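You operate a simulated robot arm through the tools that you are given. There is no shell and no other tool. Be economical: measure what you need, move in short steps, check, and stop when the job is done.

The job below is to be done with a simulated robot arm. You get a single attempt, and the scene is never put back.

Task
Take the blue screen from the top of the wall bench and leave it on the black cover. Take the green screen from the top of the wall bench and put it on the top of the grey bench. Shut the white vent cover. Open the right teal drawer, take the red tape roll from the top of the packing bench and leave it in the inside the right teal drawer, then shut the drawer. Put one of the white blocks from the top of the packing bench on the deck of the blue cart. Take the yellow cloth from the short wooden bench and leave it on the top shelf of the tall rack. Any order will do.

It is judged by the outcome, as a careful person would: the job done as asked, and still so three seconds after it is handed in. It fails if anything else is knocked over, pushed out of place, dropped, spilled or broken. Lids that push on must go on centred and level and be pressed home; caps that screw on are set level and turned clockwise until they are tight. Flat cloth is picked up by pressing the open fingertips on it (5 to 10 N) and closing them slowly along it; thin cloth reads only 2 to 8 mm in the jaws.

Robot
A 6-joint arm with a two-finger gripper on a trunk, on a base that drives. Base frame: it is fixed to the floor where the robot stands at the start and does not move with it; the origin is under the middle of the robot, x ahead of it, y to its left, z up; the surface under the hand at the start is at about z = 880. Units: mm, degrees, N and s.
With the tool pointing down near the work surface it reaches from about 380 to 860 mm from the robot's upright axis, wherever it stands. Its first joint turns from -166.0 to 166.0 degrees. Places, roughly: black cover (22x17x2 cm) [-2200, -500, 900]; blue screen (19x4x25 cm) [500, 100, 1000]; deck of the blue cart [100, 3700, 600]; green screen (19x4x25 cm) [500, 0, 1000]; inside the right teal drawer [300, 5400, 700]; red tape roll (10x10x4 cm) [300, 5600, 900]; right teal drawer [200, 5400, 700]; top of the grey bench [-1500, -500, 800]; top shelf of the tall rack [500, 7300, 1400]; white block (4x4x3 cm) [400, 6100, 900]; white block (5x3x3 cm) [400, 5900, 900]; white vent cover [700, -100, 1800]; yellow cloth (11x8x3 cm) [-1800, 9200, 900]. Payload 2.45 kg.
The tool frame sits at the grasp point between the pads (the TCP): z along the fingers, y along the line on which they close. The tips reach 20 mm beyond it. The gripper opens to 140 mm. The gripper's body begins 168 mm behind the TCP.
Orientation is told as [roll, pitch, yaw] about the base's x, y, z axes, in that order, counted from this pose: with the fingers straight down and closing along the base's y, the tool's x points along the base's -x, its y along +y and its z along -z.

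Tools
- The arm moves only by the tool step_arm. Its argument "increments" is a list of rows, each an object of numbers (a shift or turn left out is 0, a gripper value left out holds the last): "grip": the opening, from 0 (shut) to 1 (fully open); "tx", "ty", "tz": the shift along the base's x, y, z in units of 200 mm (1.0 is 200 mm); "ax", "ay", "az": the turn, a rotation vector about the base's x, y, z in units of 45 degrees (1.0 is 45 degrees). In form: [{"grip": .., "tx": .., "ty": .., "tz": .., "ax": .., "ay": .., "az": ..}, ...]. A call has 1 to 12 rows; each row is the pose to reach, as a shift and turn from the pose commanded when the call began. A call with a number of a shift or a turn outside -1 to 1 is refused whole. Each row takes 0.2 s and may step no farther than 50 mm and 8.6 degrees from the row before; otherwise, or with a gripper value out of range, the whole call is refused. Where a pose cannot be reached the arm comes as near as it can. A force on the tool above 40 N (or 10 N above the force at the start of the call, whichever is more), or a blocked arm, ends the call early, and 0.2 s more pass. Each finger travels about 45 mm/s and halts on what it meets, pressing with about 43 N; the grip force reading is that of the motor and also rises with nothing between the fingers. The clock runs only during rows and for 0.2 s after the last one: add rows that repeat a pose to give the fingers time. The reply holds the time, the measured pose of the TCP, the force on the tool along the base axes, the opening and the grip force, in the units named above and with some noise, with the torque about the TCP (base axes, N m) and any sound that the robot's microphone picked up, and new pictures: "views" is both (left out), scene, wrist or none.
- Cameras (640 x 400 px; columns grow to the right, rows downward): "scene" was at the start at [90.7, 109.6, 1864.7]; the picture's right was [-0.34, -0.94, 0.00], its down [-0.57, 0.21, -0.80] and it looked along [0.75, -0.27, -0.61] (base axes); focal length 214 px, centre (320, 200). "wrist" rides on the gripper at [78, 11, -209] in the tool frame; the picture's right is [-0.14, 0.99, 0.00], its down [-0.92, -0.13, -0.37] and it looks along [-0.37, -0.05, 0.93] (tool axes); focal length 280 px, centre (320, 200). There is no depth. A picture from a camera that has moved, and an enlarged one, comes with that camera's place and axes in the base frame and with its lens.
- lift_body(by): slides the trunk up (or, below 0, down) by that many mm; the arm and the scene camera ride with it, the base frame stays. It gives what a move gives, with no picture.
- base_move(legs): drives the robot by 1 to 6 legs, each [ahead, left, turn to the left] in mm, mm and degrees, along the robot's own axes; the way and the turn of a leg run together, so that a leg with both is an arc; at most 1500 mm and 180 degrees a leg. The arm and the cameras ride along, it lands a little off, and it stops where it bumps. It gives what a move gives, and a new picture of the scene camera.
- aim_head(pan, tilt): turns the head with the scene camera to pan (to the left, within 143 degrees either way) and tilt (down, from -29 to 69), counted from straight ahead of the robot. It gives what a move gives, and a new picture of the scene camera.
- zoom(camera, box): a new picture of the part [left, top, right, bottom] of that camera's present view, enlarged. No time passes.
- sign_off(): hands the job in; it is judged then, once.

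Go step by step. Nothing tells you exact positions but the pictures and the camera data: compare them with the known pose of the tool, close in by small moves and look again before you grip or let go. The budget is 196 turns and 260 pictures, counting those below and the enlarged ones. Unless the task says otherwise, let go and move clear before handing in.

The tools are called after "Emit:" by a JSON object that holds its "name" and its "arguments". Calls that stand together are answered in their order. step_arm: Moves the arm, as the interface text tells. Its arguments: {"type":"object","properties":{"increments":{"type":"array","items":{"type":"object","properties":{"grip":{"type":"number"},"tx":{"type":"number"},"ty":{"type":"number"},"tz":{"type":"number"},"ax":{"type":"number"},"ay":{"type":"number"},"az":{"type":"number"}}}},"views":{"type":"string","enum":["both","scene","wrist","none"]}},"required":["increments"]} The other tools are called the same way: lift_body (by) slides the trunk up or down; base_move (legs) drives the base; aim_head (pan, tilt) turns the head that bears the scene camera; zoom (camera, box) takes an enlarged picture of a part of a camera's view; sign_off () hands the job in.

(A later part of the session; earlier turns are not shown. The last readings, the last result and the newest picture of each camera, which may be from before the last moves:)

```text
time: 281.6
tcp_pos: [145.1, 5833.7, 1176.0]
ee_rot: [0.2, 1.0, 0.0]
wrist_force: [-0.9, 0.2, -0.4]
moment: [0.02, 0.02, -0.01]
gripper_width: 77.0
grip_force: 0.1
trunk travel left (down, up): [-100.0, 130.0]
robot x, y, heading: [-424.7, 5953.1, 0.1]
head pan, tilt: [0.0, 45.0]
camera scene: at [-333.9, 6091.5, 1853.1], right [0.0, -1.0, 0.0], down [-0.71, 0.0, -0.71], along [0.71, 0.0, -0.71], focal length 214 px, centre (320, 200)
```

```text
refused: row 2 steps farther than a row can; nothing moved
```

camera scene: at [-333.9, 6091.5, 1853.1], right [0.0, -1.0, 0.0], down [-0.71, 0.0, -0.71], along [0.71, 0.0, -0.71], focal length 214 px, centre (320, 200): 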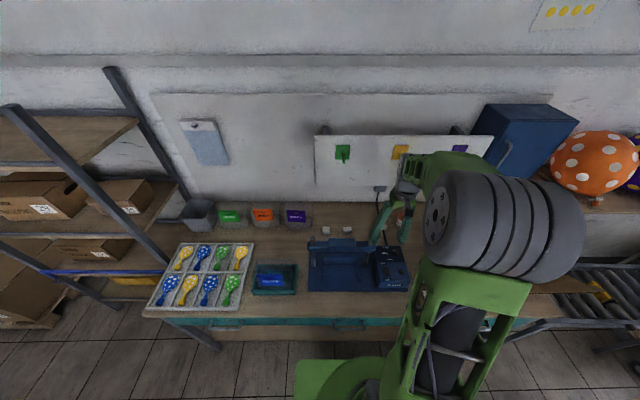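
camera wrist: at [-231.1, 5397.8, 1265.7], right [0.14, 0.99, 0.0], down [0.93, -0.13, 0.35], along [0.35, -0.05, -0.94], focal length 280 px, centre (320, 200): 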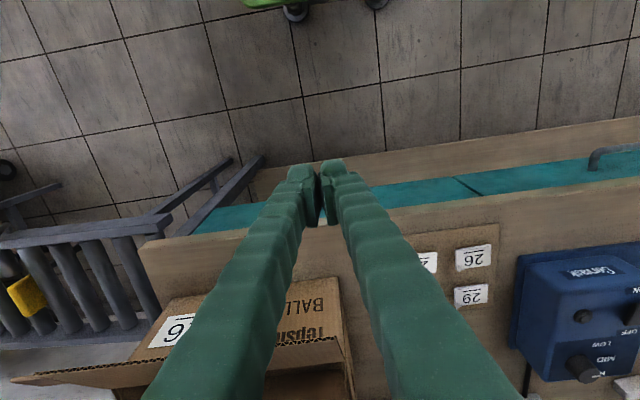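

Emit:
{"name": "step_arm", "arguments": {"increments": [{"tx": 0.2, "ty": 0.1}, {"tx": 0.4, "ty": 0.2}, {"tx": 0.6, "ty": 0.3}, {"tx": 0.8, "ty": 0.4}, {"tx": 1.0, "ty": 0.5}], "views": "none"}}

Emit:
{"name": "step_arm", "arguments": {"increments": [{"tx": 0.2, "ty": 0.02, "ay": -0.02}, {"tx": 0.25, "ty": 0.02, "tz": -0.2, "ay": -0.02}, {"tx": 0.25, "ty": 0.02, "tz": -0.4, "ay": -0.02}], "views": "wrist"}}

```text
time: 282.8
tcp_pos: [345.6, 5936.2, 1176.1]
ee_rot: [0.2, 1.0, -0.1]
wrist_force: [-0.1, -0.1, -0.6]
moment: [0.02, 0.05, 0.0]
gripper_width: 77.0
grip_force: 0.1
trunk travel left (down, up): [-100.0, 130.0]
robot x, y, heading: [-425.1, 5951.2, 0.1]
head pan, tilt: [0.0, 45.0]
```

```text
time: 283.6
tcp_pos: [395.0, 5938.7, 1097.5]
ee_rot: [0.3, 0.0, -0.1]
wrist_force: [0.8, -0.2, -0.9]
moment: [0.03, 0.01, -0.01]
gripper_width: 77.1
grip_force: 0.2
trunk travel left (down, up): [-100.0, 130.0]
robot x, y, heading: [-425.2, 5950.5, 0.2]
head pan, tilt: [0.0, 45.0]
camera wrist: at [318.4, 5950.1, 1306.2], right [0.14, 0.99, 0.0], down [0.92, -0.13, 0.37], along [0.36, -0.05, -0.93], focal length 280 px, centre (320, 200)
```

wrist: 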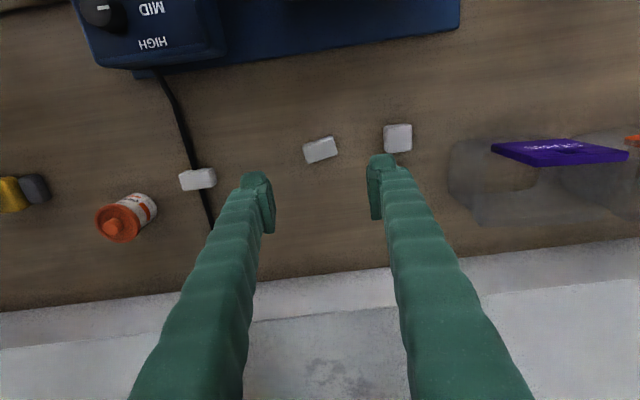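

Block centre [404, 5938], turned about 13°. I yaw to match and descend.

Emit:
{"name": "step_arm", "arguments": {"increments": [{"tx": 0.045, "az": 0.15, "tz": -0.15}, {"tx": 0.045, "az": 0.29, "tz": -0.35}, {"tx": 0.045, "az": 0.29, "tz": -0.55}, {"tx": 0.045, "az": 0.29, "tz": -0.75}, {"tx": 0.045, "az": 0.29, "tz": -0.85}], "views": "wrist"}}

```text
time: 283.9
tcp_pos: [396.4, 5938.9, 1082.9]
ee_rot: [0.2, -0.1, 4.5]
wrist_force: [-35.9, -0.4, 3.1]
moment: [-0.06, -7.43, -0.5]
gripper_width: 77.1
grip_force: 0.1
trunk travel left (down, up): [-100.0, 130.0]
robot x, y, heading: [-426.4, 5951.2, -0.0]
head pan, tilt: [0.0, 45.0]
stopped in row 1: the force on the tool passed its limit at 62 N (the readings are from after the stop); the commanded pose is now the measured one
camera wrist: at [317.9, 5943.0, 1291.1], right [0.06, 1.0, 0.0], down [0.93, -0.06, 0.37], along [0.37, -0.02, -0.93], focal length 280 px, centre (320, 200)
```

wrist: 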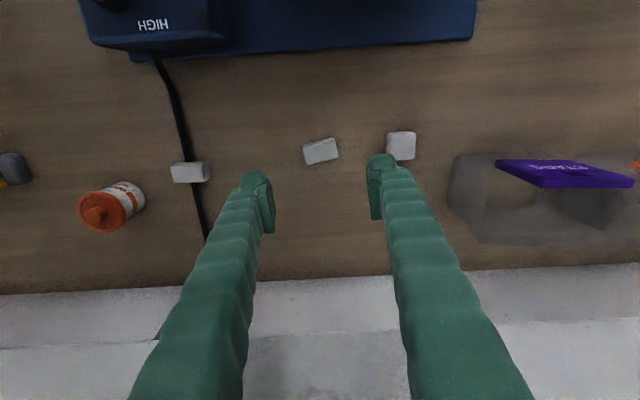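

Something touched the upper gripper from the front (+x). I look before moving on.

Emit:
{"name": "zoom", "arguments": {"camera": "scene", "box": [290, 110, 500, 260]}}

Emit:
{"name": "aim_head", "arguments": {"pan": -15, "tilt": 35}}

```text
2.67 times, centred on (395, 185) of scene
camera zoom: at [-341.9, 6092.5, 1853.4], right [0.0, -1.0, 0.0], down [-0.7, 0.0, -0.71], along [0.71, 0.0, -0.7], focal length 572 px, centre (120, 240)
```

zoom: 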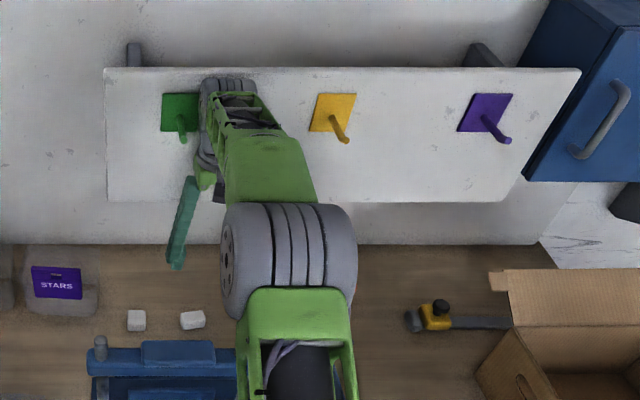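

```text
time: 284.7
tcp_pos: [396.2, 5939.8, 1082.4]
ee_rot: [0.2, -0.3, 4.5]
wrist_force: [-49.6, -1.1, -2.6]
moment: [0.16, -9.19, -0.65]
gripper_width: 76.6
grip_force: 0.2
trunk travel left (down, up): [-100.0, 130.0]
robot x, y, heading: [-424.3, 5956.0, 0.2]
head pan, tilt: [-15.0, 35.0]
camera scene: at [-339.0, 6069.6, 1868.3], right [-0.26, -0.97, 0.0], down [-0.55, 0.15, -0.82], along [0.79, -0.21, -0.57], focal length 214 px, centre (320, 200)
```

scene: 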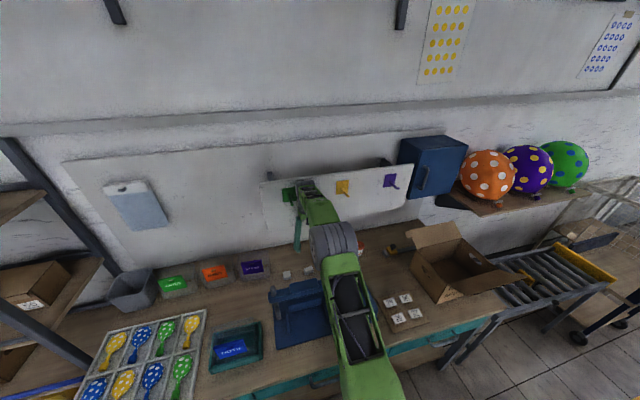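

The gripper's upper part is pressing the peg board that stands off the wall. I back off at once, and will approach with the tool tilted so the wrist stays toward me.

Emit:
{"name": "step_arm", "arguments": {"increments": [{"tx": -0.1}, {"tx": -0.3}, {"tx": -0.5}, {"tx": -0.5, "ay": -0.15, "az": 0.05}, {"tx": -0.5, "ay": -0.3, "az": 0.1}, {"tx": -0.5, "ay": -0.45, "az": 0.17}], "views": "both"}}

Emit:
{"name": "zoom", "arguments": {"camera": "scene", "box": [240, 150, 430, 300]}}

```text
time: 286.1
tcp_pos: [301.7, 5939.9, 1080.8]
ee_rot: [-2.9, -20.2, 12.8]
wrist_force: [-0.3, 0.0, -0.1]
moment: [-0.02, -0.03, -0.03]
gripper_width: 77.2
grip_force: 0.1
trunk travel left (down, up): [-100.0, 130.0]
robot x, y, heading: [-425.4, 5952.5, 0.1]
head pan, tilt: [-15.0, 35.0]
camera scene: at [-331.7, 6069.5, 1868.0], right [-0.26, -0.97, 0.0], down [-0.55, 0.15, -0.82], along [0.79, -0.21, -0.57], focal length 214 px, centre (320, 200)
camera wrist: at [156.6, 5927.4, 1248.1], right [-0.08, 1.0, 0.0], down [0.74, 0.06, 0.67], along [0.67, 0.05, -0.74], focal length 280 px, centre (320, 200)
```

scene: 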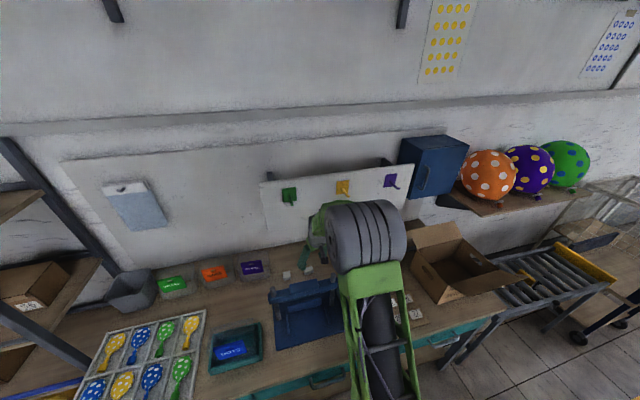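
wrist: 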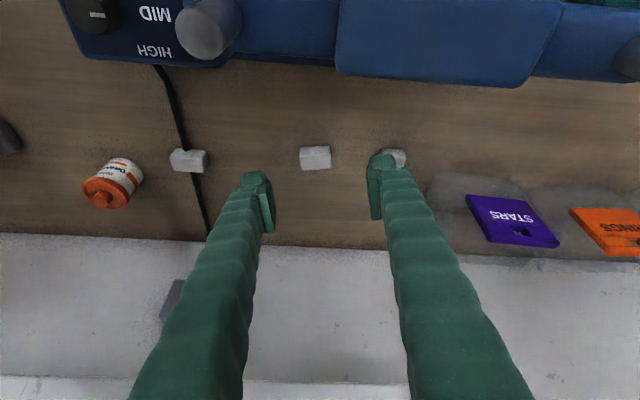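

```text
2.67 times, centred on (335, 225) of scene
camera zoom: at [-331.7, 6069.5, 1868.0], right [-0.26, -0.97, 0.0], down [-0.55, 0.15, -0.82], along [0.79, -0.21, -0.57], focal length 572 px, centre (280, 133)
```

zoom: 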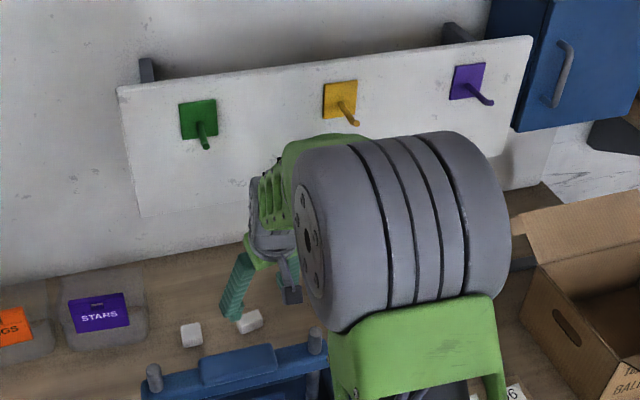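

The block is right in line, [406, 5938]. I go forward and down to it with the tilted tool.

Emit:
{"name": "step_arm", "arguments": {"increments": [{"tx": 0.2, "tz": -0.08}, {"tx": 0.4, "tz": -0.18}, {"tx": 0.51, "tz": -0.36}, {"tx": 0.51, "tz": -0.58}, {"tx": 0.51, "tz": -0.8}], "views": "both"}}

```text
time: 287.3
tcp_pos: [405.0, 5938.7, 919.3]
ee_rot: [-2.9, -20.3, 12.8]
wrist_force: [-0.3, 0.5, 0.3]
moment: [-0.01, 0.01, 0.0]
gripper_width: 76.9
grip_force: 0.2
trunk travel left (down, up): [-100.0, 130.0]
robot x, y, heading: [-421.8, 5948.3, 0.2]
head pan, tilt: [-15.0, 35.0]
camera scene: at [-330.6, 6069.6, 1867.9], right [-0.26, -0.97, 0.0], down [-0.55, 0.15, -0.82], along [0.79, -0.21, -0.57], focal length 214 px, centre (320, 200)
camera wrist: at [259.2, 5927.4, 1086.4], right [-0.08, 1.0, 0.0], down [0.74, 0.06, 0.67], along [0.67, 0.05, -0.74], focal length 280 px, centre (320, 200)
```

scene: 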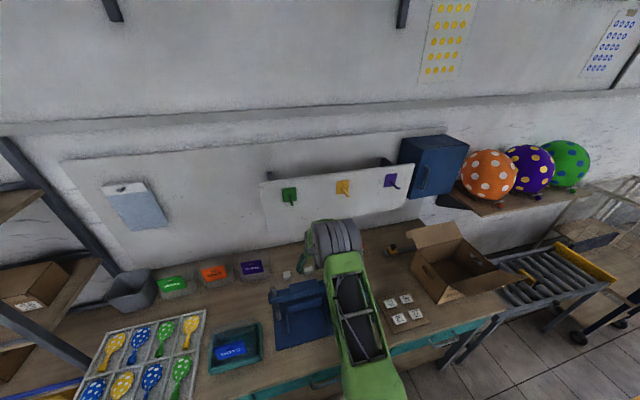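
wrist: 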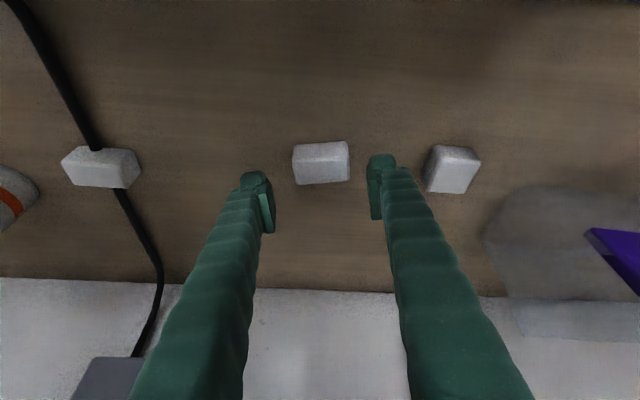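

Emit:
{"name": "step_arm", "arguments": {"increments": [{"tx": -0.03, "tz": -0.1}, {"tx": -0.035, "tz": -0.16}, {"tx": -0.035, "tz": -0.185}], "views": "wrist"}}

```text
time: 288.1
tcp_pos: [396.9, 5937.4, 883.1]
ee_rot: [-2.9, -20.2, 12.7]
wrist_force: [-1.4, -1.4, 4.1]
moment: [0.11, 0.07, 0.07]
gripper_width: 76.9
grip_force: 0.1
trunk travel left (down, up): [-100.0, 130.0]
robot x, y, heading: [-426.5, 5953.6, 0.1]
head pan, tilt: [-15.0, 35.0]
camera wrist: at [251.1, 5927.3, 1051.5], right [-0.08, 1.0, 0.0], down [0.74, 0.06, 0.67], along [0.67, 0.05, -0.74], focal length 280 px, centre (320, 200)
```

wrist: 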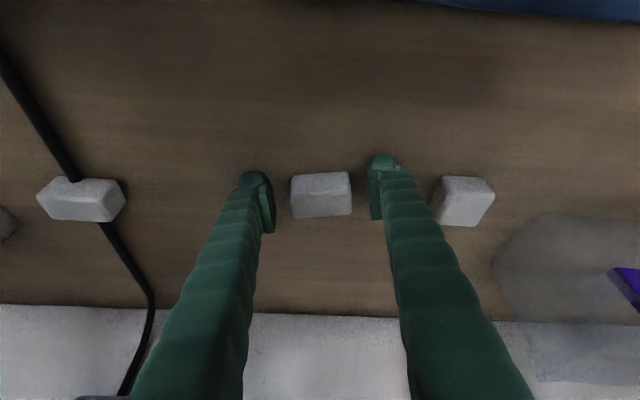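

Emit:
{"name": "step_arm", "arguments": {"increments": [{"tz": 0.01}, {"tz": 0.01, "grip": 0.45}, {"tz": 0.01, "grip": 0.35}, {"tz": 0.01, "grip": 0.28}, {"tz": 0.01, "grip": 0.25}, {"tz": 0.01, "grip": 0.25}], "views": "none"}}

Emit:
{"name": "step_arm", "arguments": {"increments": [{"tz": 0.1}, {"tz": 0.3}, {"tz": 0.5}, {"tz": 0.7}, {"tz": 0.85}, {"tz": 1.0, "tx": -0.1}], "views": "wrist"}}

```text
time: 289.5
tcp_pos: [397.0, 5938.6, 885.0]
ee_rot: [-2.7, -20.0, 12.8]
wrist_force: [-0.7, -0.5, 1.0]
moment: [0.05, 0.01, 0.0]
gripper_width: 48.4
grip_force: 42.7
trunk travel left (down, up): [-100.0, 130.0]
robot x, y, heading: [-422.3, 5952.0, 0.3]
head pan, tilt: [-15.0, 35.0]
```

```text
time: 290.9
tcp_pos: [375.7, 5939.5, 1084.6]
ee_rot: [-2.9, -20.2, 12.8]
wrist_force: [-1.2, 0.0, -0.2]
moment: [0.0, 0.02, 0.0]
gripper_width: 48.3
grip_force: 43.3
trunk travel left (down, up): [-100.0, 130.0]
robot x, y, heading: [-424.8, 5949.5, 0.0]
head pan, tilt: [-15.0, 35.0]
camera wrist: at [229.7, 5929.2, 1252.6], right [-0.08, 1.0, 0.0], down [0.74, 0.06, 0.67], along [0.67, 0.05, -0.74], focal length 280 px, centre (320, 200)
```

wrist: 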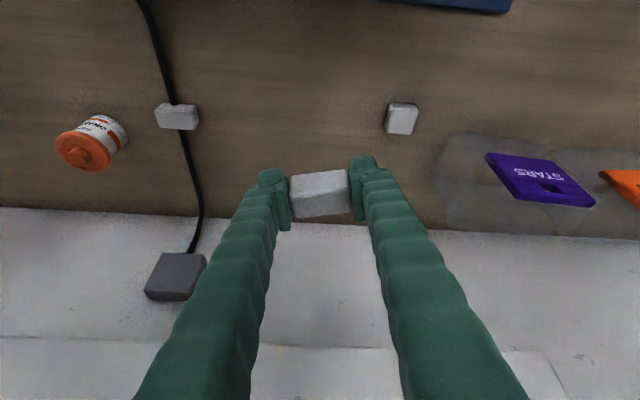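

Block gripped and lifted. I retract over the sealer, level the tool and drive back toward the cart.

Emit:
{"name": "step_arm", "arguments": {"increments": [{"tz": 0.15, "tx": -0.15}, {"tz": 0.3, "tx": -0.3}, {"tz": 0.35, "tx": -0.5}, {"tz": 0.35, "tx": -0.7, "ay": 0.15}, {"tz": 0.35, "tx": -0.85, "ay": 0.3}, {"tz": 0.35, "tx": -1.0, "ay": 0.45}], "views": "none"}}

Emit:
{"name": "base_move", "arguments": {"legs": [[-380, 0, 0], [0, -1100, 0], [0, -1100, 0]]}}

Emit:
{"name": "aim_head", "arguments": {"pan": 0, "tilt": 50}}

```text
time: 292.3
tcp_pos: [177.5, 5940.5, 1155.0]
ee_rot: [1.5, -0.3, 12.0]
wrist_force: [-0.5, 0.1, -0.4]
moment: [0.0, 0.01, -0.01]
gripper_width: 48.3
grip_force: 43.0
trunk travel left (down, up): [-100.0, 130.0]
robot x, y, heading: [-424.1, 5948.5, -0.2]
head pan, tilt: [-15.0, 35.0]
```

```text
time: 313.8
tcp_pos: [-196.7, 3738.5, 1155.6]
ee_rot: [1.5, -0.3, 11.6]
wrist_force: [-0.4, -0.2, -1.1]
moment: [0.0, -0.02, -0.02]
gripper_width: 48.4
grip_force: 43.2
trunk travel left (down, up): [-100.0, 130.0]
robot x, y, heading: [-799.4, 3753.9, -0.1]
head pan, tilt: [-15.0, 35.0]
camera scene: at [-704.8, 3871.6, 1867.9], right [-0.26, -0.96, 0.0], down [-0.55, 0.15, -0.82], along [0.79, -0.21, -0.57], focal length 214 px, centre (320, 200)
```

scene: 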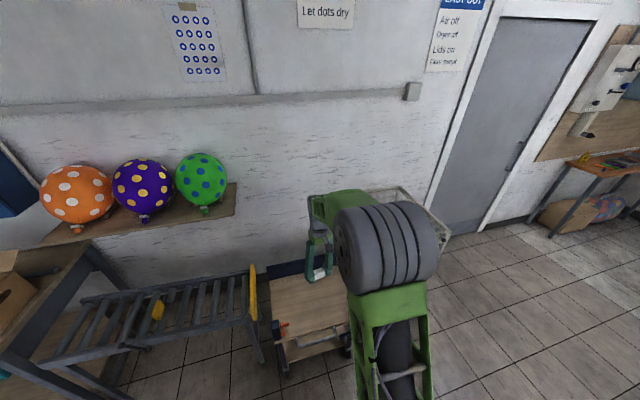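

```text
time: 314.5
tcp_pos: [-197.3, 3739.5, 1154.4]
ee_rot: [1.5, -0.3, 11.7]
wrist_force: [0.6, -0.4, -1.2]
moment: [0.0, 0.0, -0.03]
gripper_width: 48.0
grip_force: 42.9
trunk travel left (down, up): [-100.0, 130.0]
robot x, y, heading: [-799.8, 3754.4, -0.3]
head pan, tilt: [0.0, 50.0]
camera scene: at [-712.8, 3894.5, 1846.3], right [0.0, -1.0, 0.0], down [-0.77, 0.0, -0.64], along [0.64, 0.0, -0.77], focal length 214 px, centre (320, 200)
```

scene: 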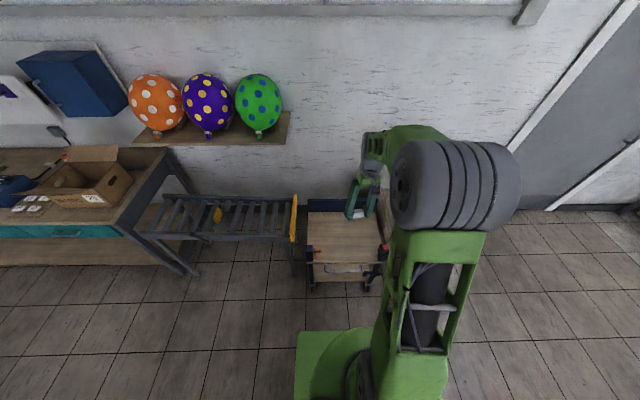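

The cart deck lies ahead, roughly x −170…210. I look at it with the wrist camera.

Emit:
{"name": "zoom", "arguments": {"camera": "wrist", "box": [0, 0, 640, 400]}}

Emit:
{"name": "zoom", "arguments": {"camera": "scene", "box": [280, 180, 420, 300]}}

```text
1.00 times, centred on (320, 200) of wrist (not enlarged: the box is as wide or as high as the picture)
camera zoom: at [-273.8, 3728.9, 1362.5], right [-0.07, 1.0, 0.03], down [0.93, 0.05, 0.37], along [0.37, 0.05, -0.93], focal length 280 px, centre (320, 200)
```

zoom: 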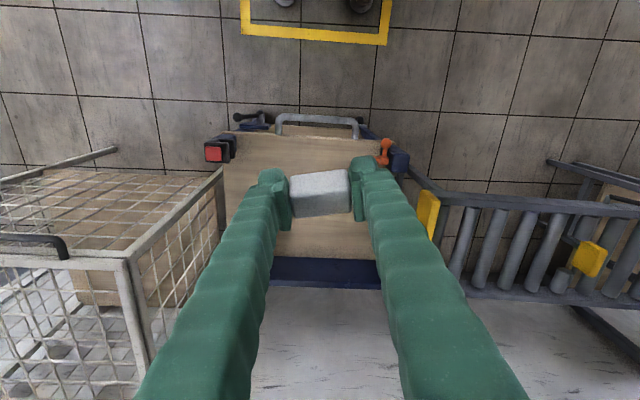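

```text
3.33 times, centred on (350, 240) of scene
camera zoom: at [-712.8, 3894.5, 1846.3], right [0.0, -1.0, 0.0], down [-0.77, 0.0, -0.64], along [0.64, 0.0, -0.77], focal length 715 px, centre (220, 67)
```

zoom: 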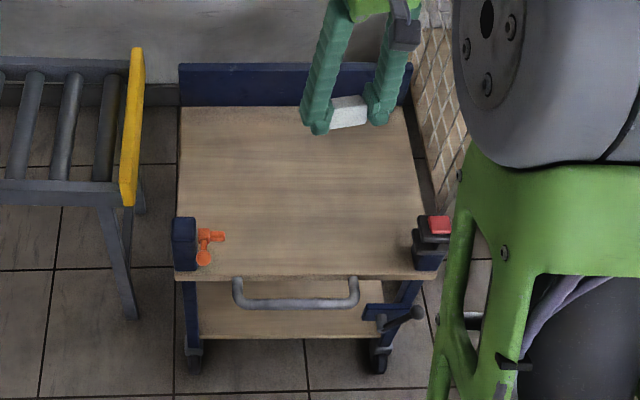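

Deck: z≈570, centre about [40, 3705]. I drive a little closer and lower the block toward it.

Emit:
{"name": "base_move", "arguments": {"legs": [[130, 0, 0]]}}

Emit:
{"name": "step_arm", "arguments": {"increments": [{"tz": -0.2, "tx": 0.1, "ax": -0.033}, {"tz": -0.4, "tx": 0.2, "ty": -0.05, "ax": -0.033}, {"tz": -0.6, "tx": 0.3, "ty": -0.1, "ax": -0.033}, {"tz": -0.8, "tx": 0.4, "ty": -0.17, "ax": -0.033}, {"tz": -1.0, "tx": 0.5, "ty": -0.17, "ax": -0.033}], "views": "none"}}

Emit:
{"name": "step_arm", "arguments": {"increments": [{"tz": -0.2}, {"tz": -0.4}, {"tz": -0.6}, {"tz": -0.8}, {"tz": -1.0}], "views": "both"}}

```text
time: 315.8
tcp_pos: [-66.6, 3739.2, 1153.7]
ee_rot: [1.6, -0.4, 11.7]
wrist_force: [0.9, 0.0, -0.6]
moment: [0.01, 0.07, 0.01]
gripper_width: 48.3
grip_force: 42.9
trunk travel left (down, up): [-100.0, 130.0]
robot x, y, heading: [-667.8, 3757.9, -0.2]
head pan, tilt: [0.0, 50.0]
camera scene: at [-583.2, 3894.0, 1846.1], right [0.0, -1.0, 0.0], down [-0.77, 0.0, -0.64], along [0.64, 0.0, -0.77], focal length 214 px, centre (320, 200)
```

scene: 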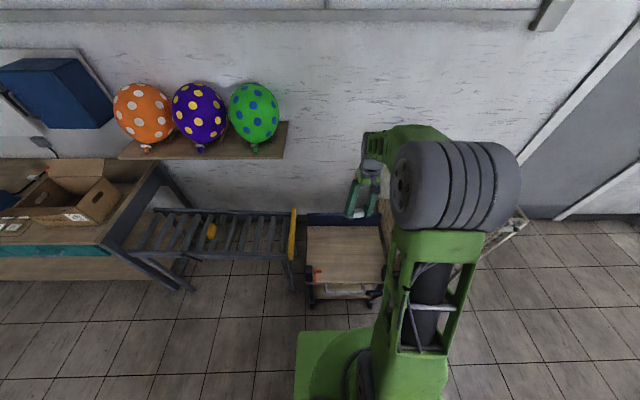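

```text
time: 317.0
tcp_pos: [33.6, 3705.8, 952.5]
ee_rot: [0.0, 0.0, 11.7]
wrist_force: [-0.2, 0.6, 0.0]
moment: [0.06, 0.01, 0.04]
gripper_width: 48.3
grip_force: 42.9
trunk travel left (down, up): [-100.0, 130.0]
robot x, y, heading: [-671.9, 3752.0, -0.3]
head pan, tilt: [0.0, 50.0]
```

```text
time: 318.2
tcp_pos: [34.2, 3702.7, 754.3]
ee_rot: [0.0, -0.1, 11.7]
wrist_force: [0.1, 0.2, -0.2]
moment: [-0.02, 0.01, 0.02]
gripper_width: 48.2
grip_force: 42.7
trunk travel left (down, up): [-100.0, 130.0]
robot x, y, heading: [-669.0, 3757.5, 0.2]
head pan, tilt: [0.0, 50.0]
camera scene: at [-584.5, 3894.0, 1846.2], right [0.0, -1.0, 0.0], down [-0.77, 0.0, -0.64], along [0.64, 0.0, -0.77], focal length 214 px, centre (320, 200)
camera wrist: at [-44.3, 3698.3, 962.2], right [-0.07, 1.0, 0.0], down [0.93, 0.06, 0.37], along [0.37, 0.02, -0.93], focal length 280 px, centre (320, 200)
```

scene: 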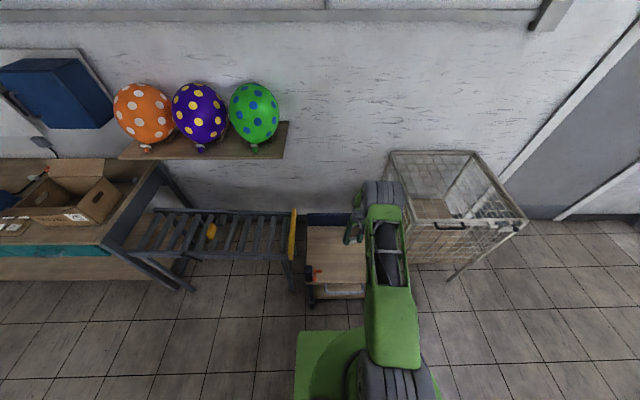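
wrist: 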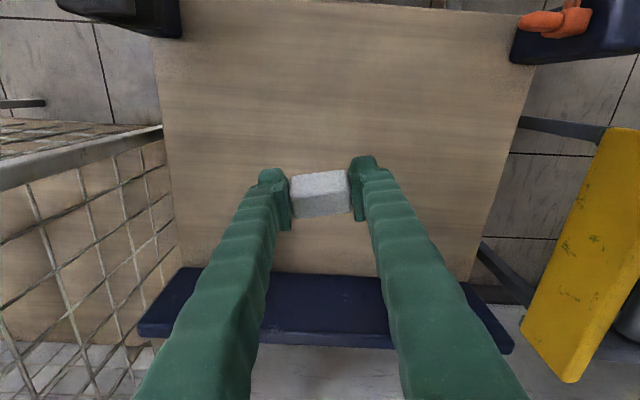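

Emit:
{"name": "step_arm", "arguments": {"increments": [{"tz": -0.2}, {"tz": -0.4}, {"tz": -0.46}], "views": "none"}}

Emit:
{"name": "step_arm", "arguments": {"increments": [{"tz": -0.025}, {"tz": -0.05}, {"tz": -0.075}, {"tz": -0.1}], "views": "wrist"}}

```text
time: 319.0
tcp_pos: [32.7, 3704.9, 659.7]
ee_rot: [0.0, 0.1, 11.7]
wrist_force: [1.0, -0.1, -0.7]
moment: [0.01, 0.02, -0.02]
gripper_width: 48.5
grip_force: 43.2
trunk travel left (down, up): [-100.0, 130.0]
robot x, y, heading: [-670.0, 3757.4, -0.1]
head pan, tilt: [0.0, 50.0]
```

```text
time: 320.0
tcp_pos: [31.1, 3705.0, 642.3]
ee_rot: [0.0, 0.0, 11.7]
wrist_force: [0.1, -0.2, -0.3]
moment: [0.04, -0.03, -0.01]
gripper_width: 48.2
grip_force: 43.0
trunk travel left (down, up): [-100.0, 130.0]
robot x, y, heading: [-674.3, 3753.9, -0.1]
head pan, tilt: [0.0, 50.0]
camera wrist: at [-45.9, 3699.9, 849.9], right [-0.07, 1.0, 0.0], down [0.93, 0.06, 0.37], along [0.37, 0.02, -0.93], focal length 280 px, centre (320, 200)
```

wrist: 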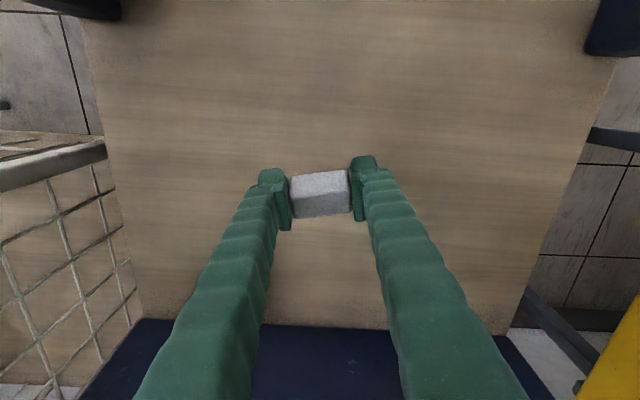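

The block was gripped with a 20° tilt, so I tilt the tool back to that before setting it down.

Emit:
{"name": "step_arm", "arguments": {"increments": [{"ay": -0.15, "tz": 0.05}, {"ay": -0.3, "tz": 0.05}, {"ay": -0.44, "tz": 0.05}], "views": "wrist"}}

Emit:
{"name": "step_arm", "arguments": {"increments": [{"tz": -0.03}, {"tz": -0.06}, {"tz": -0.09}, {"tz": -0.12}], "views": "none"}}

```text
time: 320.8
tcp_pos: [33.0, 3701.7, 650.3]
ee_rot: [-4.9, -15.0, 12.1]
wrist_force: [0.7, -0.3, -0.6]
moment: [0.02, 0.0, -0.02]
gripper_width: 48.1
grip_force: 43.2
out of reach, approached as far as the arm can: row 3
trunk travel left (down, up): [-100.0, 130.0]
robot x, y, heading: [-672.4, 3755.6, -0.5]
head pan, tilt: [0.0, 50.0]
camera wrist: at [-98.7, 3702.9, 830.1], right [-0.06, 1.0, -0.05], down [0.79, 0.07, 0.61], along [0.61, 0.0, -0.79], focal length 280 px, centre (320, 200)
```

wrist: 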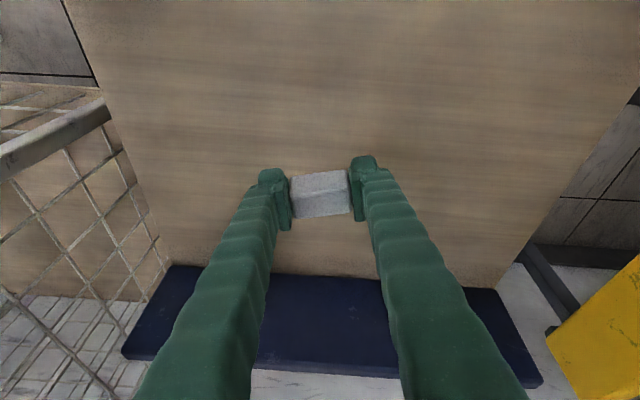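

```text
time: 321.8
tcp_pos: [32.9, 3703.4, 627.8]
ee_rot: [-4.8, -15.1, 12.0]
wrist_force: [0.5, -0.6, -0.4]
moment: [-0.01, -0.01, -0.01]
gripper_width: 48.2
grip_force: 43.1
trunk travel left (down, up): [-100.0, 130.0]
robot x, y, heading: [-672.2, 3753.6, -0.3]
head pan, tilt: [0.0, 50.0]
```

I need a better arm posture: raise the arm, lower the trunk, then set the tilt.

Emit:
{"name": "step_arm", "arguments": {"increments": [{"tz": 0.2}, {"tz": 0.4}, {"tz": 0.6}], "views": "none"}}

Emit:
{"name": "lift_body", "arguments": {"by": -100}}

Emit:
{"name": "step_arm", "arguments": {"increments": [{"ay": -0.06, "ax": 0.045}, {"ay": -0.115, "ax": 0.045}], "views": "none"}}

```text
time: 322.6
tcp_pos: [31.6, 3702.0, 733.1]
ee_rot: [-5.1, -15.1, 12.7]
wrist_force: [0.9, 0.7, -0.3]
moment: [0.01, 0.01, -0.02]
gripper_width: 48.2
grip_force: 42.6
out of reach, approached as far as the arm can: row 3
trunk travel left (down, up): [-100.0, 130.0]
robot x, y, heading: [-673.7, 3754.2, -0.3]
head pan, tilt: [0.0, 50.0]
```

```text
time: 323.9
tcp_pos: [31.1, 3701.1, 633.4]
ee_rot: [-5.0, -15.3, 12.1]
wrist_force: [-0.3, 0.2, 0.0]
moment: [0.0, 0.02, 0.03]
gripper_width: 48.5
grip_force: 42.6
trunk travel left (down, up): [0.0, 230.0]
robot x, y, heading: [-676.0, 3754.1, -0.1]
head pan, tilt: [0.0, 50.0]
```

```text
time: 324.6
tcp_pos: [27.3, 3705.5, 633.3]
ee_rot: [-3.9, -15.0, 12.0]
wrist_force: [0.3, -0.5, -0.6]
moment: [0.01, -0.01, -0.01]
gripper_width: 47.9
grip_force: 42.9
out of reach, approached as far as the arm can: row 1, 2
trunk travel left (down, up): [0.0, 230.0]
robot x, y, heading: [-672.5, 3757.3, -0.3]
head pan, tilt: [0.0, 50.0]
```

A 5° residual tilt on a 3 cm block is harmless; I lower until contact and let go.

Emit:
{"name": "step_arm", "arguments": {"increments": [{"tz": -0.03}, {"tz": -0.06}, {"tz": -0.09}], "views": "none"}}

Emit:
{"name": "step_arm", "arguments": {"increments": [{"tz": -0.02}, {"tz": -0.04}, {"tz": -0.06}], "views": "wrist"}}

```text
time: 325.4
tcp_pos: [27.8, 3704.2, 612.9]
ee_rot: [-3.8, -14.8, 12.0]
wrist_force: [0.3, 0.3, -0.9]
moment: [-0.01, 0.0, 0.0]
gripper_width: 48.4
grip_force: 43.2
trunk travel left (down, up): [0.0, 230.0]
robot x, y, heading: [-668.7, 3755.7, -0.1]
head pan, tilt: [0.0, 50.0]
```

```text
time: 326.1
tcp_pos: [28.3, 3705.5, 601.3]
ee_rot: [-3.8, -14.9, 11.9]
wrist_force: [-1.1, -0.6, -0.1]
moment: [-0.01, 0.0, 0.01]
gripper_width: 48.1
grip_force: 43.6
trunk travel left (down, up): [0.0, 230.0]
robot x, y, heading: [-670.5, 3753.4, -0.2]
head pan, tilt: [0.0, 50.0]
camera wrist: at [-103.1, 3702.6, 782.3], right [-0.06, 1.0, -0.03], down [0.8, 0.06, 0.6], along [0.6, 0.01, -0.8], focal length 280 px, centre (320, 200)
```

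wrist: 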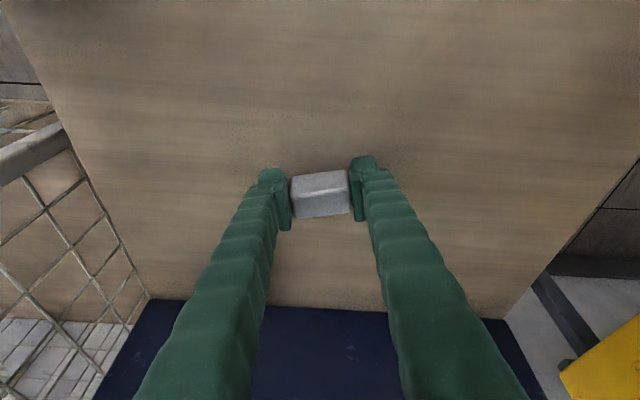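

Emit:
{"name": "step_arm", "arguments": {"increments": [{"tz": -0.02}, {"tz": -0.04}, {"tz": -0.06}, {"tz": -0.08}], "views": "none"}}

Emit:
{"name": "step_arm", "arguments": {"increments": [{"tz": -0.02}, {"tz": -0.04}, {"tz": -0.06}, {"tz": -0.08}], "views": "none"}}

```text
time: 327.1
tcp_pos: [27.8, 3704.7, 588.2]
ee_rot: [-3.8, -15.2, 12.0]
wrist_force: [-4.9, 0.1, 17.9]
moment: [0.53, -0.13, 0.13]
gripper_width: 48.3
grip_force: 43.1
trunk travel left (down, up): [0.0, 230.0]
robot x, y, heading: [-674.8, 3755.0, -0.1]
head pan, tilt: [0.0, 50.0]
```

```text
time: 327.8
tcp_pos: [31.0, 3703.6, 582.9]
ee_rot: [-3.9, -15.7, 12.0]
wrist_force: [-2.8, -0.4, 18.7]
moment: [0.44, -0.15, 0.05]
gripper_width: 48.6
grip_force: 42.9
trunk travel left (down, up): [0.0, 230.0]
robot x, y, heading: [-673.7, 3756.4, -0.0]
head pan, tilt: [0.0, 50.0]
stopped in row 2: the force on the tool passed its limit at 49 N (the readings are from after the stop); the commanded pose is now the measured one
```

Contact made (deck ≈ z 557). Ease up slightly, release and lift.

Emit:
{"name": "step_arm", "arguments": {"increments": [{"tz": 0.015}, {"tz": 0.015, "grip": 0.42}, {"tz": 0.015, "grip": 0.5}, {"tz": 0.015, "grip": 0.55}, {"tz": 0.2}, {"tz": 0.4}, {"tz": 0.6}, {"tz": 0.8}], "views": "wrist"}}

```text
time: 329.6
tcp_pos: [32.3, 3715.4, 744.2]
ee_rot: [2.6, -16.4, -4.2]
wrist_force: [-1.0, -1.7, -0.1]
moment: [0.22, -0.15, 0.02]
gripper_width: 76.8
grip_force: 0.1
out of reach, approached as far as the arm can: row 6
trunk travel left (down, up): [0.0, 230.0]
robot x, y, heading: [-672.4, 3751.4, -0.1]
head pan, tilt: [0.0, 50.0]
camera wrist: at [-100.4, 3726.4, 921.7], right [0.19, 0.98, 0.08], down [0.77, -0.2, 0.61], along [0.61, -0.05, -0.79], focal length 280 px, centre (320, 200)
```

wrist: 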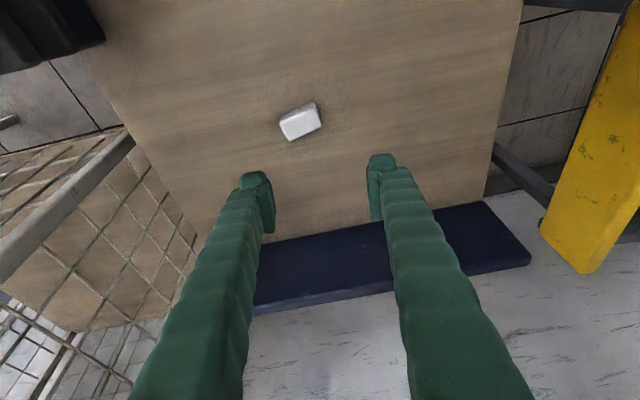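

The block rests on the deck. I raise the trunk, level the hand and head toward the far end for the yellow cloth.

Emit:
{"name": "lift_body", "arguments": {"by": 100}}

Emit:
{"name": "step_arm", "arguments": {"increments": [{"tz": 0.2, "tx": -0.1, "ay": 0.15}, {"tz": 0.4, "tx": -0.3, "ay": 0.3}, {"tz": 0.6, "tx": -0.45, "ay": 0.36, "ax": -0.05}, {"tz": 0.8, "tx": -0.55, "ay": 0.36, "ax": -0.05, "az": 0.09}, {"tz": 1.0, "tx": -0.6, "ay": 0.36, "ax": -0.05, "az": 0.09}], "views": "none"}}

Emit:
{"name": "base_move", "arguments": {"legs": [[-330, 0, 0], [0, 1300, 0], [0, 1300, 0], [0, 1000, 0]]}}

Emit:
{"name": "aim_head", "arguments": {"pan": 90, "tilt": 30}}

```text
time: 330.9
tcp_pos: [29.4, 3703.0, 841.4]
ee_rot: [-3.9, -15.3, 11.9]
wrist_force: [0.9, 0.1, 0.2]
moment: [-0.01, 0.0, -0.01]
gripper_width: 77.1
grip_force: 0.1
trunk travel left (down, up): [-100.0, 130.0]
robot x, y, heading: [-673.5, 3753.3, -0.4]
head pan, tilt: [0.0, 50.0]
```

```text
refused: row 2 steps farther than a row can; nothing moved
```

```text
time: 364.4
tcp_pos: [-345.5, 7341.5, 841.1]
ee_rot: [-3.9, -15.3, 13.2]
wrist_force: [-0.4, 0.3, 0.0]
moment: [0.01, -0.03, 0.0]
gripper_width: 77.2
grip_force: 0.2
trunk travel left (down, up): [-100.0, 130.0]
robot x, y, heading: [-1050.4, 7377.8, 1.1]
head pan, tilt: [0.0, 50.0]
camera scene: at [-962.9, 7519.9, 1846.4], right [0.02, -1.0, 0.0], down [-0.77, -0.01, -0.64], along [0.64, 0.01, -0.77], focal length 214 px, centre (320, 200)
```

scene: 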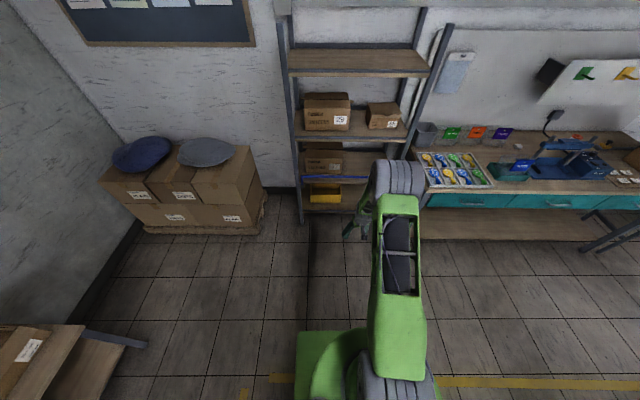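

```text
time: 366.0
tcp_pos: [-344.8, 7342.0, 841.9]
ee_rot: [-3.9, -15.3, 13.2]
wrist_force: [-0.3, 0.8, -0.7]
moment: [0.01, -0.04, 0.0]
gripper_width: 77.0
grip_force: 0.0
trunk travel left (down, up): [-100.0, 130.0]
robot x, y, heading: [-1046.2, 7382.3, 1.0]
head pan, tilt: [90.0, 30.0]
camera scene: at [-1041.4, 7608.9, 1875.9], right [1.0, 0.02, 0.0], down [0.01, -0.5, -0.87], along [-0.01, 0.87, -0.5], focal length 214 px, centre (320, 200)
```

scene: 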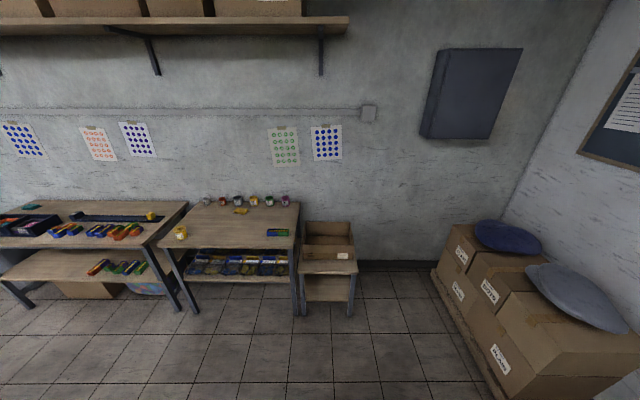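

The tall rack is ahead and the short wooden bench is on the far wall. I zoom to find the yellow cloth.

Emit:
{"name": "zoom", "arguments": {"camera": "scene", "box": [150, 180, 310, 290]}}

Emit:
{"name": "zoom", "arguments": {"camera": "scene", "box": [0, 180, 160, 290]}}

```text
3.64 times, centred on (230, 235) of scene
camera zoom: at [-1041.4, 7608.9, 1875.9], right [1.0, 0.02, 0.0], down [0.01, -0.5, -0.87], along [-0.01, 0.87, -0.5], focal length 780 px, centre (647, 73)
```

zoom: 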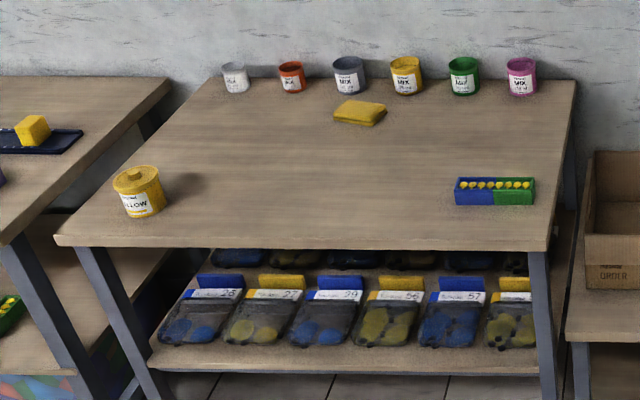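

```text
3.64 times, centred on (80, 235) of scene
camera zoom: at [-1041.4, 7608.9, 1875.9], right [1.0, 0.02, 0.0], down [0.01, -0.5, -0.87], along [-0.01, 0.87, -0.5], focal length 780 px, centre (1193, 73)
```

zoom: 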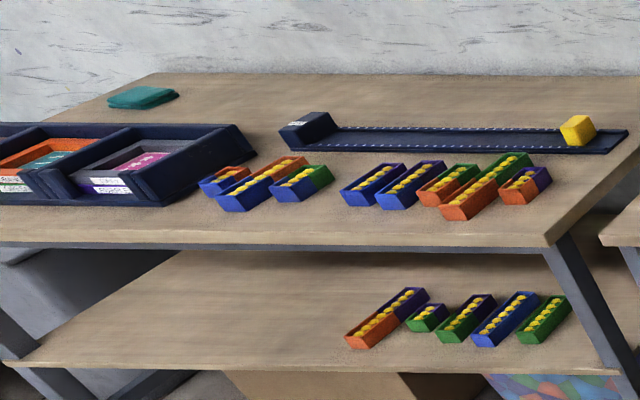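

The yellow cloth is a folded pad at about [−1741, 9165] on the bench (z≈865). I raise and level the hand, then turn and drive up to that bench.

Emit:
{"name": "step_arm", "arguments": {"increments": [{"tz": 0.2, "tx": -0.1, "ay": 0.12}, {"tz": 0.4, "tx": -0.15, "ay": 0.24}, {"tz": 0.6, "tx": -0.2, "ay": 0.34, "ax": 0.05}, {"tz": 0.8, "tx": -0.25, "ay": 0.34, "ax": 0.09, "az": -0.15}, {"tz": 1.0, "tx": -0.3, "ay": 0.34, "ax": 0.09, "az": -0.27}], "views": "none"}}

Emit:
{"name": "base_move", "arguments": {"legs": [[0, 0, 89], [480, 0, 0], [0, 700, 0], [350, 0, 0]]}}

Emit:
{"name": "aim_head", "arguments": {"pan": -10, "tilt": 50}}

```text
time: 367.2
tcp_pos: [-409.1, 7343.3, 1042.8]
ee_rot: [2.0, -0.5, 0.0]
wrist_force: [0.5, 0.0, -1.1]
moment: [-0.03, -0.03, 0.02]
gripper_width: 77.1
grip_force: 0.0
trunk travel left (down, up): [-100.0, 130.0]
robot x, y, heading: [-1043.3, 7380.0, 1.2]
head pan, tilt: [90.0, 30.0]
```

```text
time: 377.3
tcp_pos: [-1367.0, 8494.0, 1043.3]
ee_rot: [2.1, -0.7, 90.1]
wrist_force: [0.7, -0.5, 0.5]
moment: [-0.02, 0.16, 0.01]
gripper_width: 77.1
grip_force: 0.1
trunk travel left (down, up): [-100.0, 130.0]
robot x, y, heading: [-1404.9, 7853.8, 90.9]
head pan, tilt: [90.0, 30.0]
stopped in leg 3: the robot was blocked; the commanded pose is now the measured one
camera scene: at [-1632.8, 7859.8, 1876.3], right [-0.02, 1.0, 0.0], down [0.5, 0.01, -0.87], along [-0.87, -0.01, -0.5], focal length 214 px, centre (320, 200)
```

scene: 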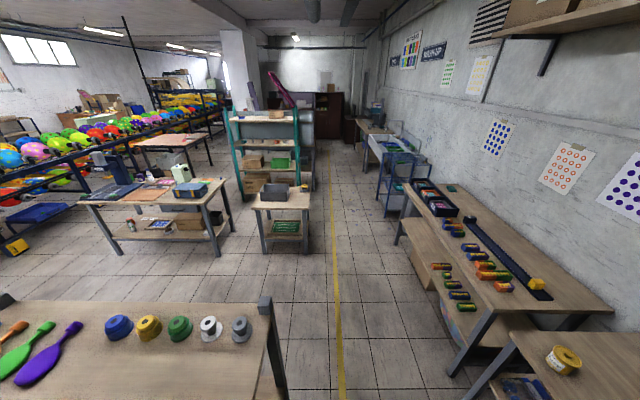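

```text
time: 379.0
tcp_pos: [-1370.6, 8493.6, 1042.7]
ee_rot: [2.0, -0.6, 90.2]
wrist_force: [-0.3, -0.7, -0.8]
moment: [-0.02, 0.02, -0.04]
gripper_width: 77.1
grip_force: 0.1
trunk travel left (down, up): [-100.0, 130.0]
robot x, y, heading: [-1401.2, 7854.4, 91.0]
head pan, tilt: [-10.0, 50.0]
camera scene: at [-1533.0, 7936.9, 1846.4], right [0.99, -0.16, 0.0], down [-0.12, -0.76, -0.64], along [0.1, 0.63, -0.77], focal length 214 px, centre (320, 200)
```

scene: 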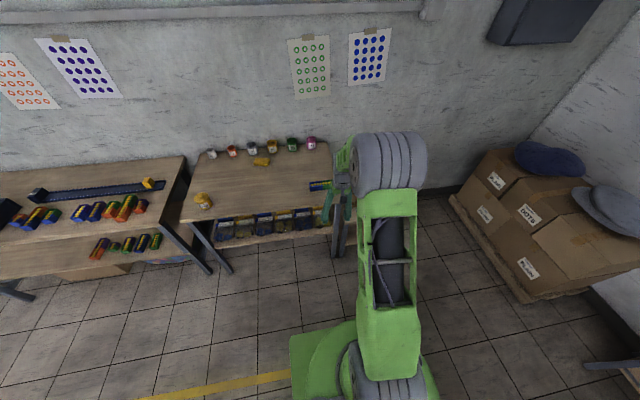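

The base met the corner of a table behind-left. I go ahead first, then left.

Emit:
{"name": "base_move", "arguments": {"legs": [[20, -30, 0], [260, 0, -1], [0, 370, 0], [160, 0, 0]]}}

Emit:
{"name": "aim_head", "arguments": {"pan": 130, "tilt": 45}}

Emit:
{"name": "zoom", "arguments": {"camera": "wrist", "box": [0, 0, 640, 400]}}

```text
time: 385.9
tcp_pos: [-1709.3, 8933.7, 1041.8]
ee_rot: [2.0, -0.5, 89.6]
wrist_force: [0.0, 0.1, -0.9]
moment: [-0.07, 0.01, 0.01]
gripper_width: 77.1
grip_force: 0.0
trunk travel left (down, up): [-100.0, 130.0]
robot x, y, heading: [-1754.0, 8291.6, 90.5]
head pan, tilt: [-10.0, 50.0]
camera scene: at [-1877.8, 8379.1, 1846.3], right [0.99, -0.17, 0.0], down [-0.13, -0.76, -0.64], along [0.11, 0.63, -0.77], focal length 214 px, centre (320, 200)
```

scene: 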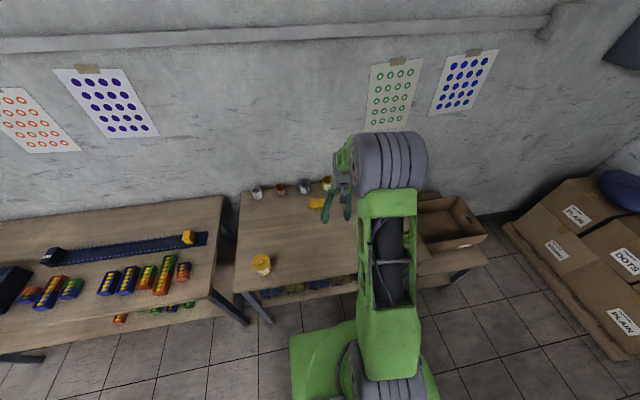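

```text
time: 388.1
tcp_pos: [-1709.9, 8932.3, 1042.3]
ee_rot: [2.1, -0.5, 89.7]
wrist_force: [-0.3, 0.1, 0.3]
moment: [0.03, 0.01, 0.01]
gripper_width: 76.9
grip_force: 0.0
trunk travel left (down, up): [-100.0, 130.0]
robot x, y, heading: [-1748.4, 8294.4, 90.4]
head pan, tilt: [130.0, 45.0]
camera scene: at [-1952.6, 8249.0, 1853.3], right [-0.65, 0.76, 0.0], down [0.54, 0.46, -0.71], along [-0.54, -0.46, -0.71], focal length 214 px, centre (320, 200)
```

scene: 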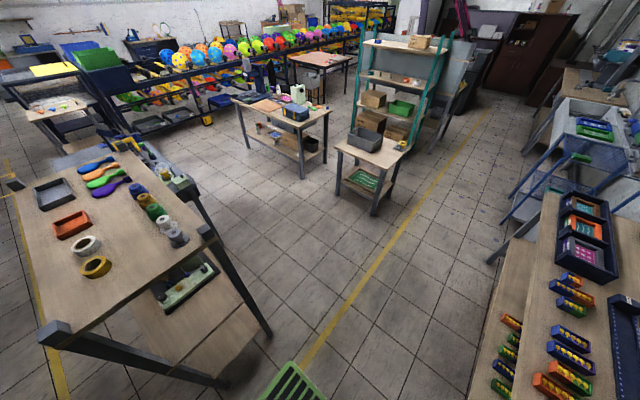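

```text
1.00 times, centred on (320, 200) of wrist (not enlarged: the box is as wide or as high as the picture)
camera zoom: at [-1712.7, 8852.3, 1250.5], right [-0.99, 0.14, 0.04], down [0.15, 0.92, 0.37], along [0.02, 0.37, -0.93], focal length 280 px, centre (320, 200)
```

zoom: 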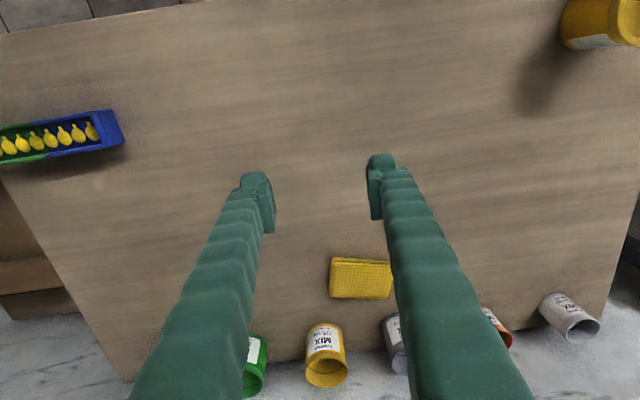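

The table behind looks undisturbed. The cloth is at about [−1752, 9148], its short side along y; tubs stand ~50 mm behind it. I turn the fingers to close along y and move over it.

Emit:
{"name": "base_move", "arguments": {"legs": [[25, 0, -0.4]]}}

Emit:
{"name": "step_arm", "arguments": {"increments": [{"az": 0.17, "ty": 0.1, "ax": -0.02}, {"az": 0.34, "ty": 0.25, "ax": -0.02}, {"az": 0.51, "ty": 0.4, "tx": -0.1}, {"az": 0.68, "ty": 0.5, "tx": -0.2}, {"az": 0.84, "ty": 0.6, "tx": -0.2}, {"az": 1.0, "ty": 0.7, "tx": -0.2}], "views": "none"}}

Emit:
{"name": "step_arm", "arguments": {"increments": [{"az": 0.17, "grip": 0.65}, {"az": 0.34, "grip": 0.7}, {"az": 0.51}, {"az": 0.68}, {"az": 0.84}, {"az": 1.0}], "views": "wrist"}}

```text
time: 388.9
tcp_pos: [-1704.2, 8958.2, 1042.7]
ee_rot: [2.0, -0.5, 89.2]
wrist_force: [0.4, -0.1, 0.2]
moment: [-0.09, -0.05, 0.02]
gripper_width: 77.2
grip_force: 0.0
trunk travel left (down, up): [-100.0, 130.0]
robot x, y, heading: [-1746.1, 8312.1, 89.9]
head pan, tilt: [130.0, 45.0]
camera scene: at [-1952.8, 8277.4, 1853.4], right [-0.64, 0.77, 0.0], down [0.54, 0.45, -0.71], along [-0.54, -0.46, -0.71], focal length 214 px, centre (320, 200)
```

scene: 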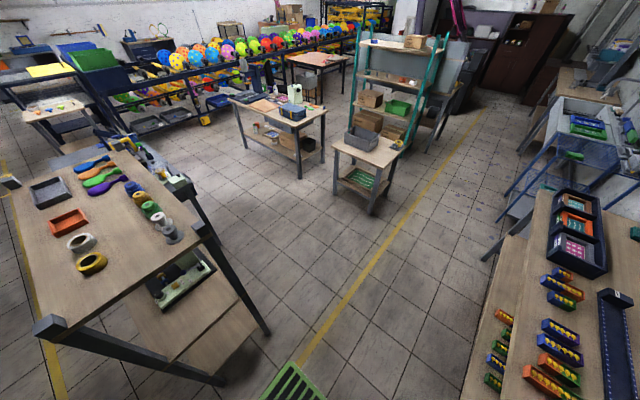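

```text
time: 390.3
tcp_pos: [-1744.8, 9096.7, 1043.0]
ee_rot: [1.9, -0.5, 134.3]
wrist_force: [0.5, -0.4, 0.8]
moment: [0.0, 0.0, 0.03]
gripper_width: 77.2
grip_force: 0.0
trunk travel left (down, up): [-100.0, 130.0]
robot x, y, heading: [-1748.0, 8316.8, 90.2]
head pan, tilt: [130.0, 45.0]
```

```text
time: 391.7
tcp_pos: [-1746.1, 9098.4, 1041.8]
ee_rot: [2.0, -0.6, 179.2]
wrist_force: [-0.8, 0.3, -0.3]
moment: [-0.01, 0.0, -0.01]
gripper_width: 97.6
grip_force: 0.2
trunk travel left (down, up): [-100.0, 130.0]
robot x, y, heading: [-1747.6, 8320.6, 90.0]
head pan, tilt: [130.0, 45.0]
camera wrist: at [-1664.2, 9092.4, 1250.5], right [-0.15, -0.99, 0.04], down [-0.92, 0.15, 0.37], along [-0.37, 0.02, -0.93], focal length 280 px, centre (320, 200)
```

wrist: 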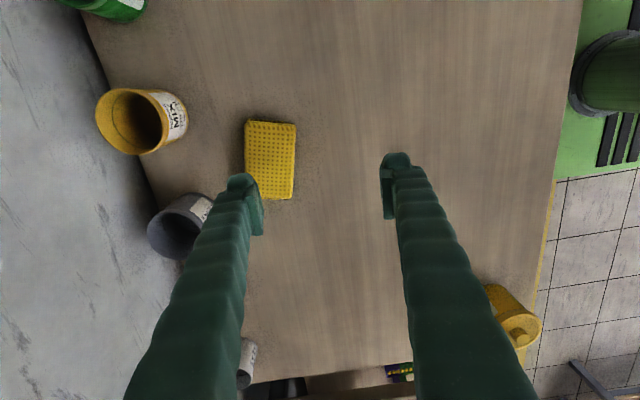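

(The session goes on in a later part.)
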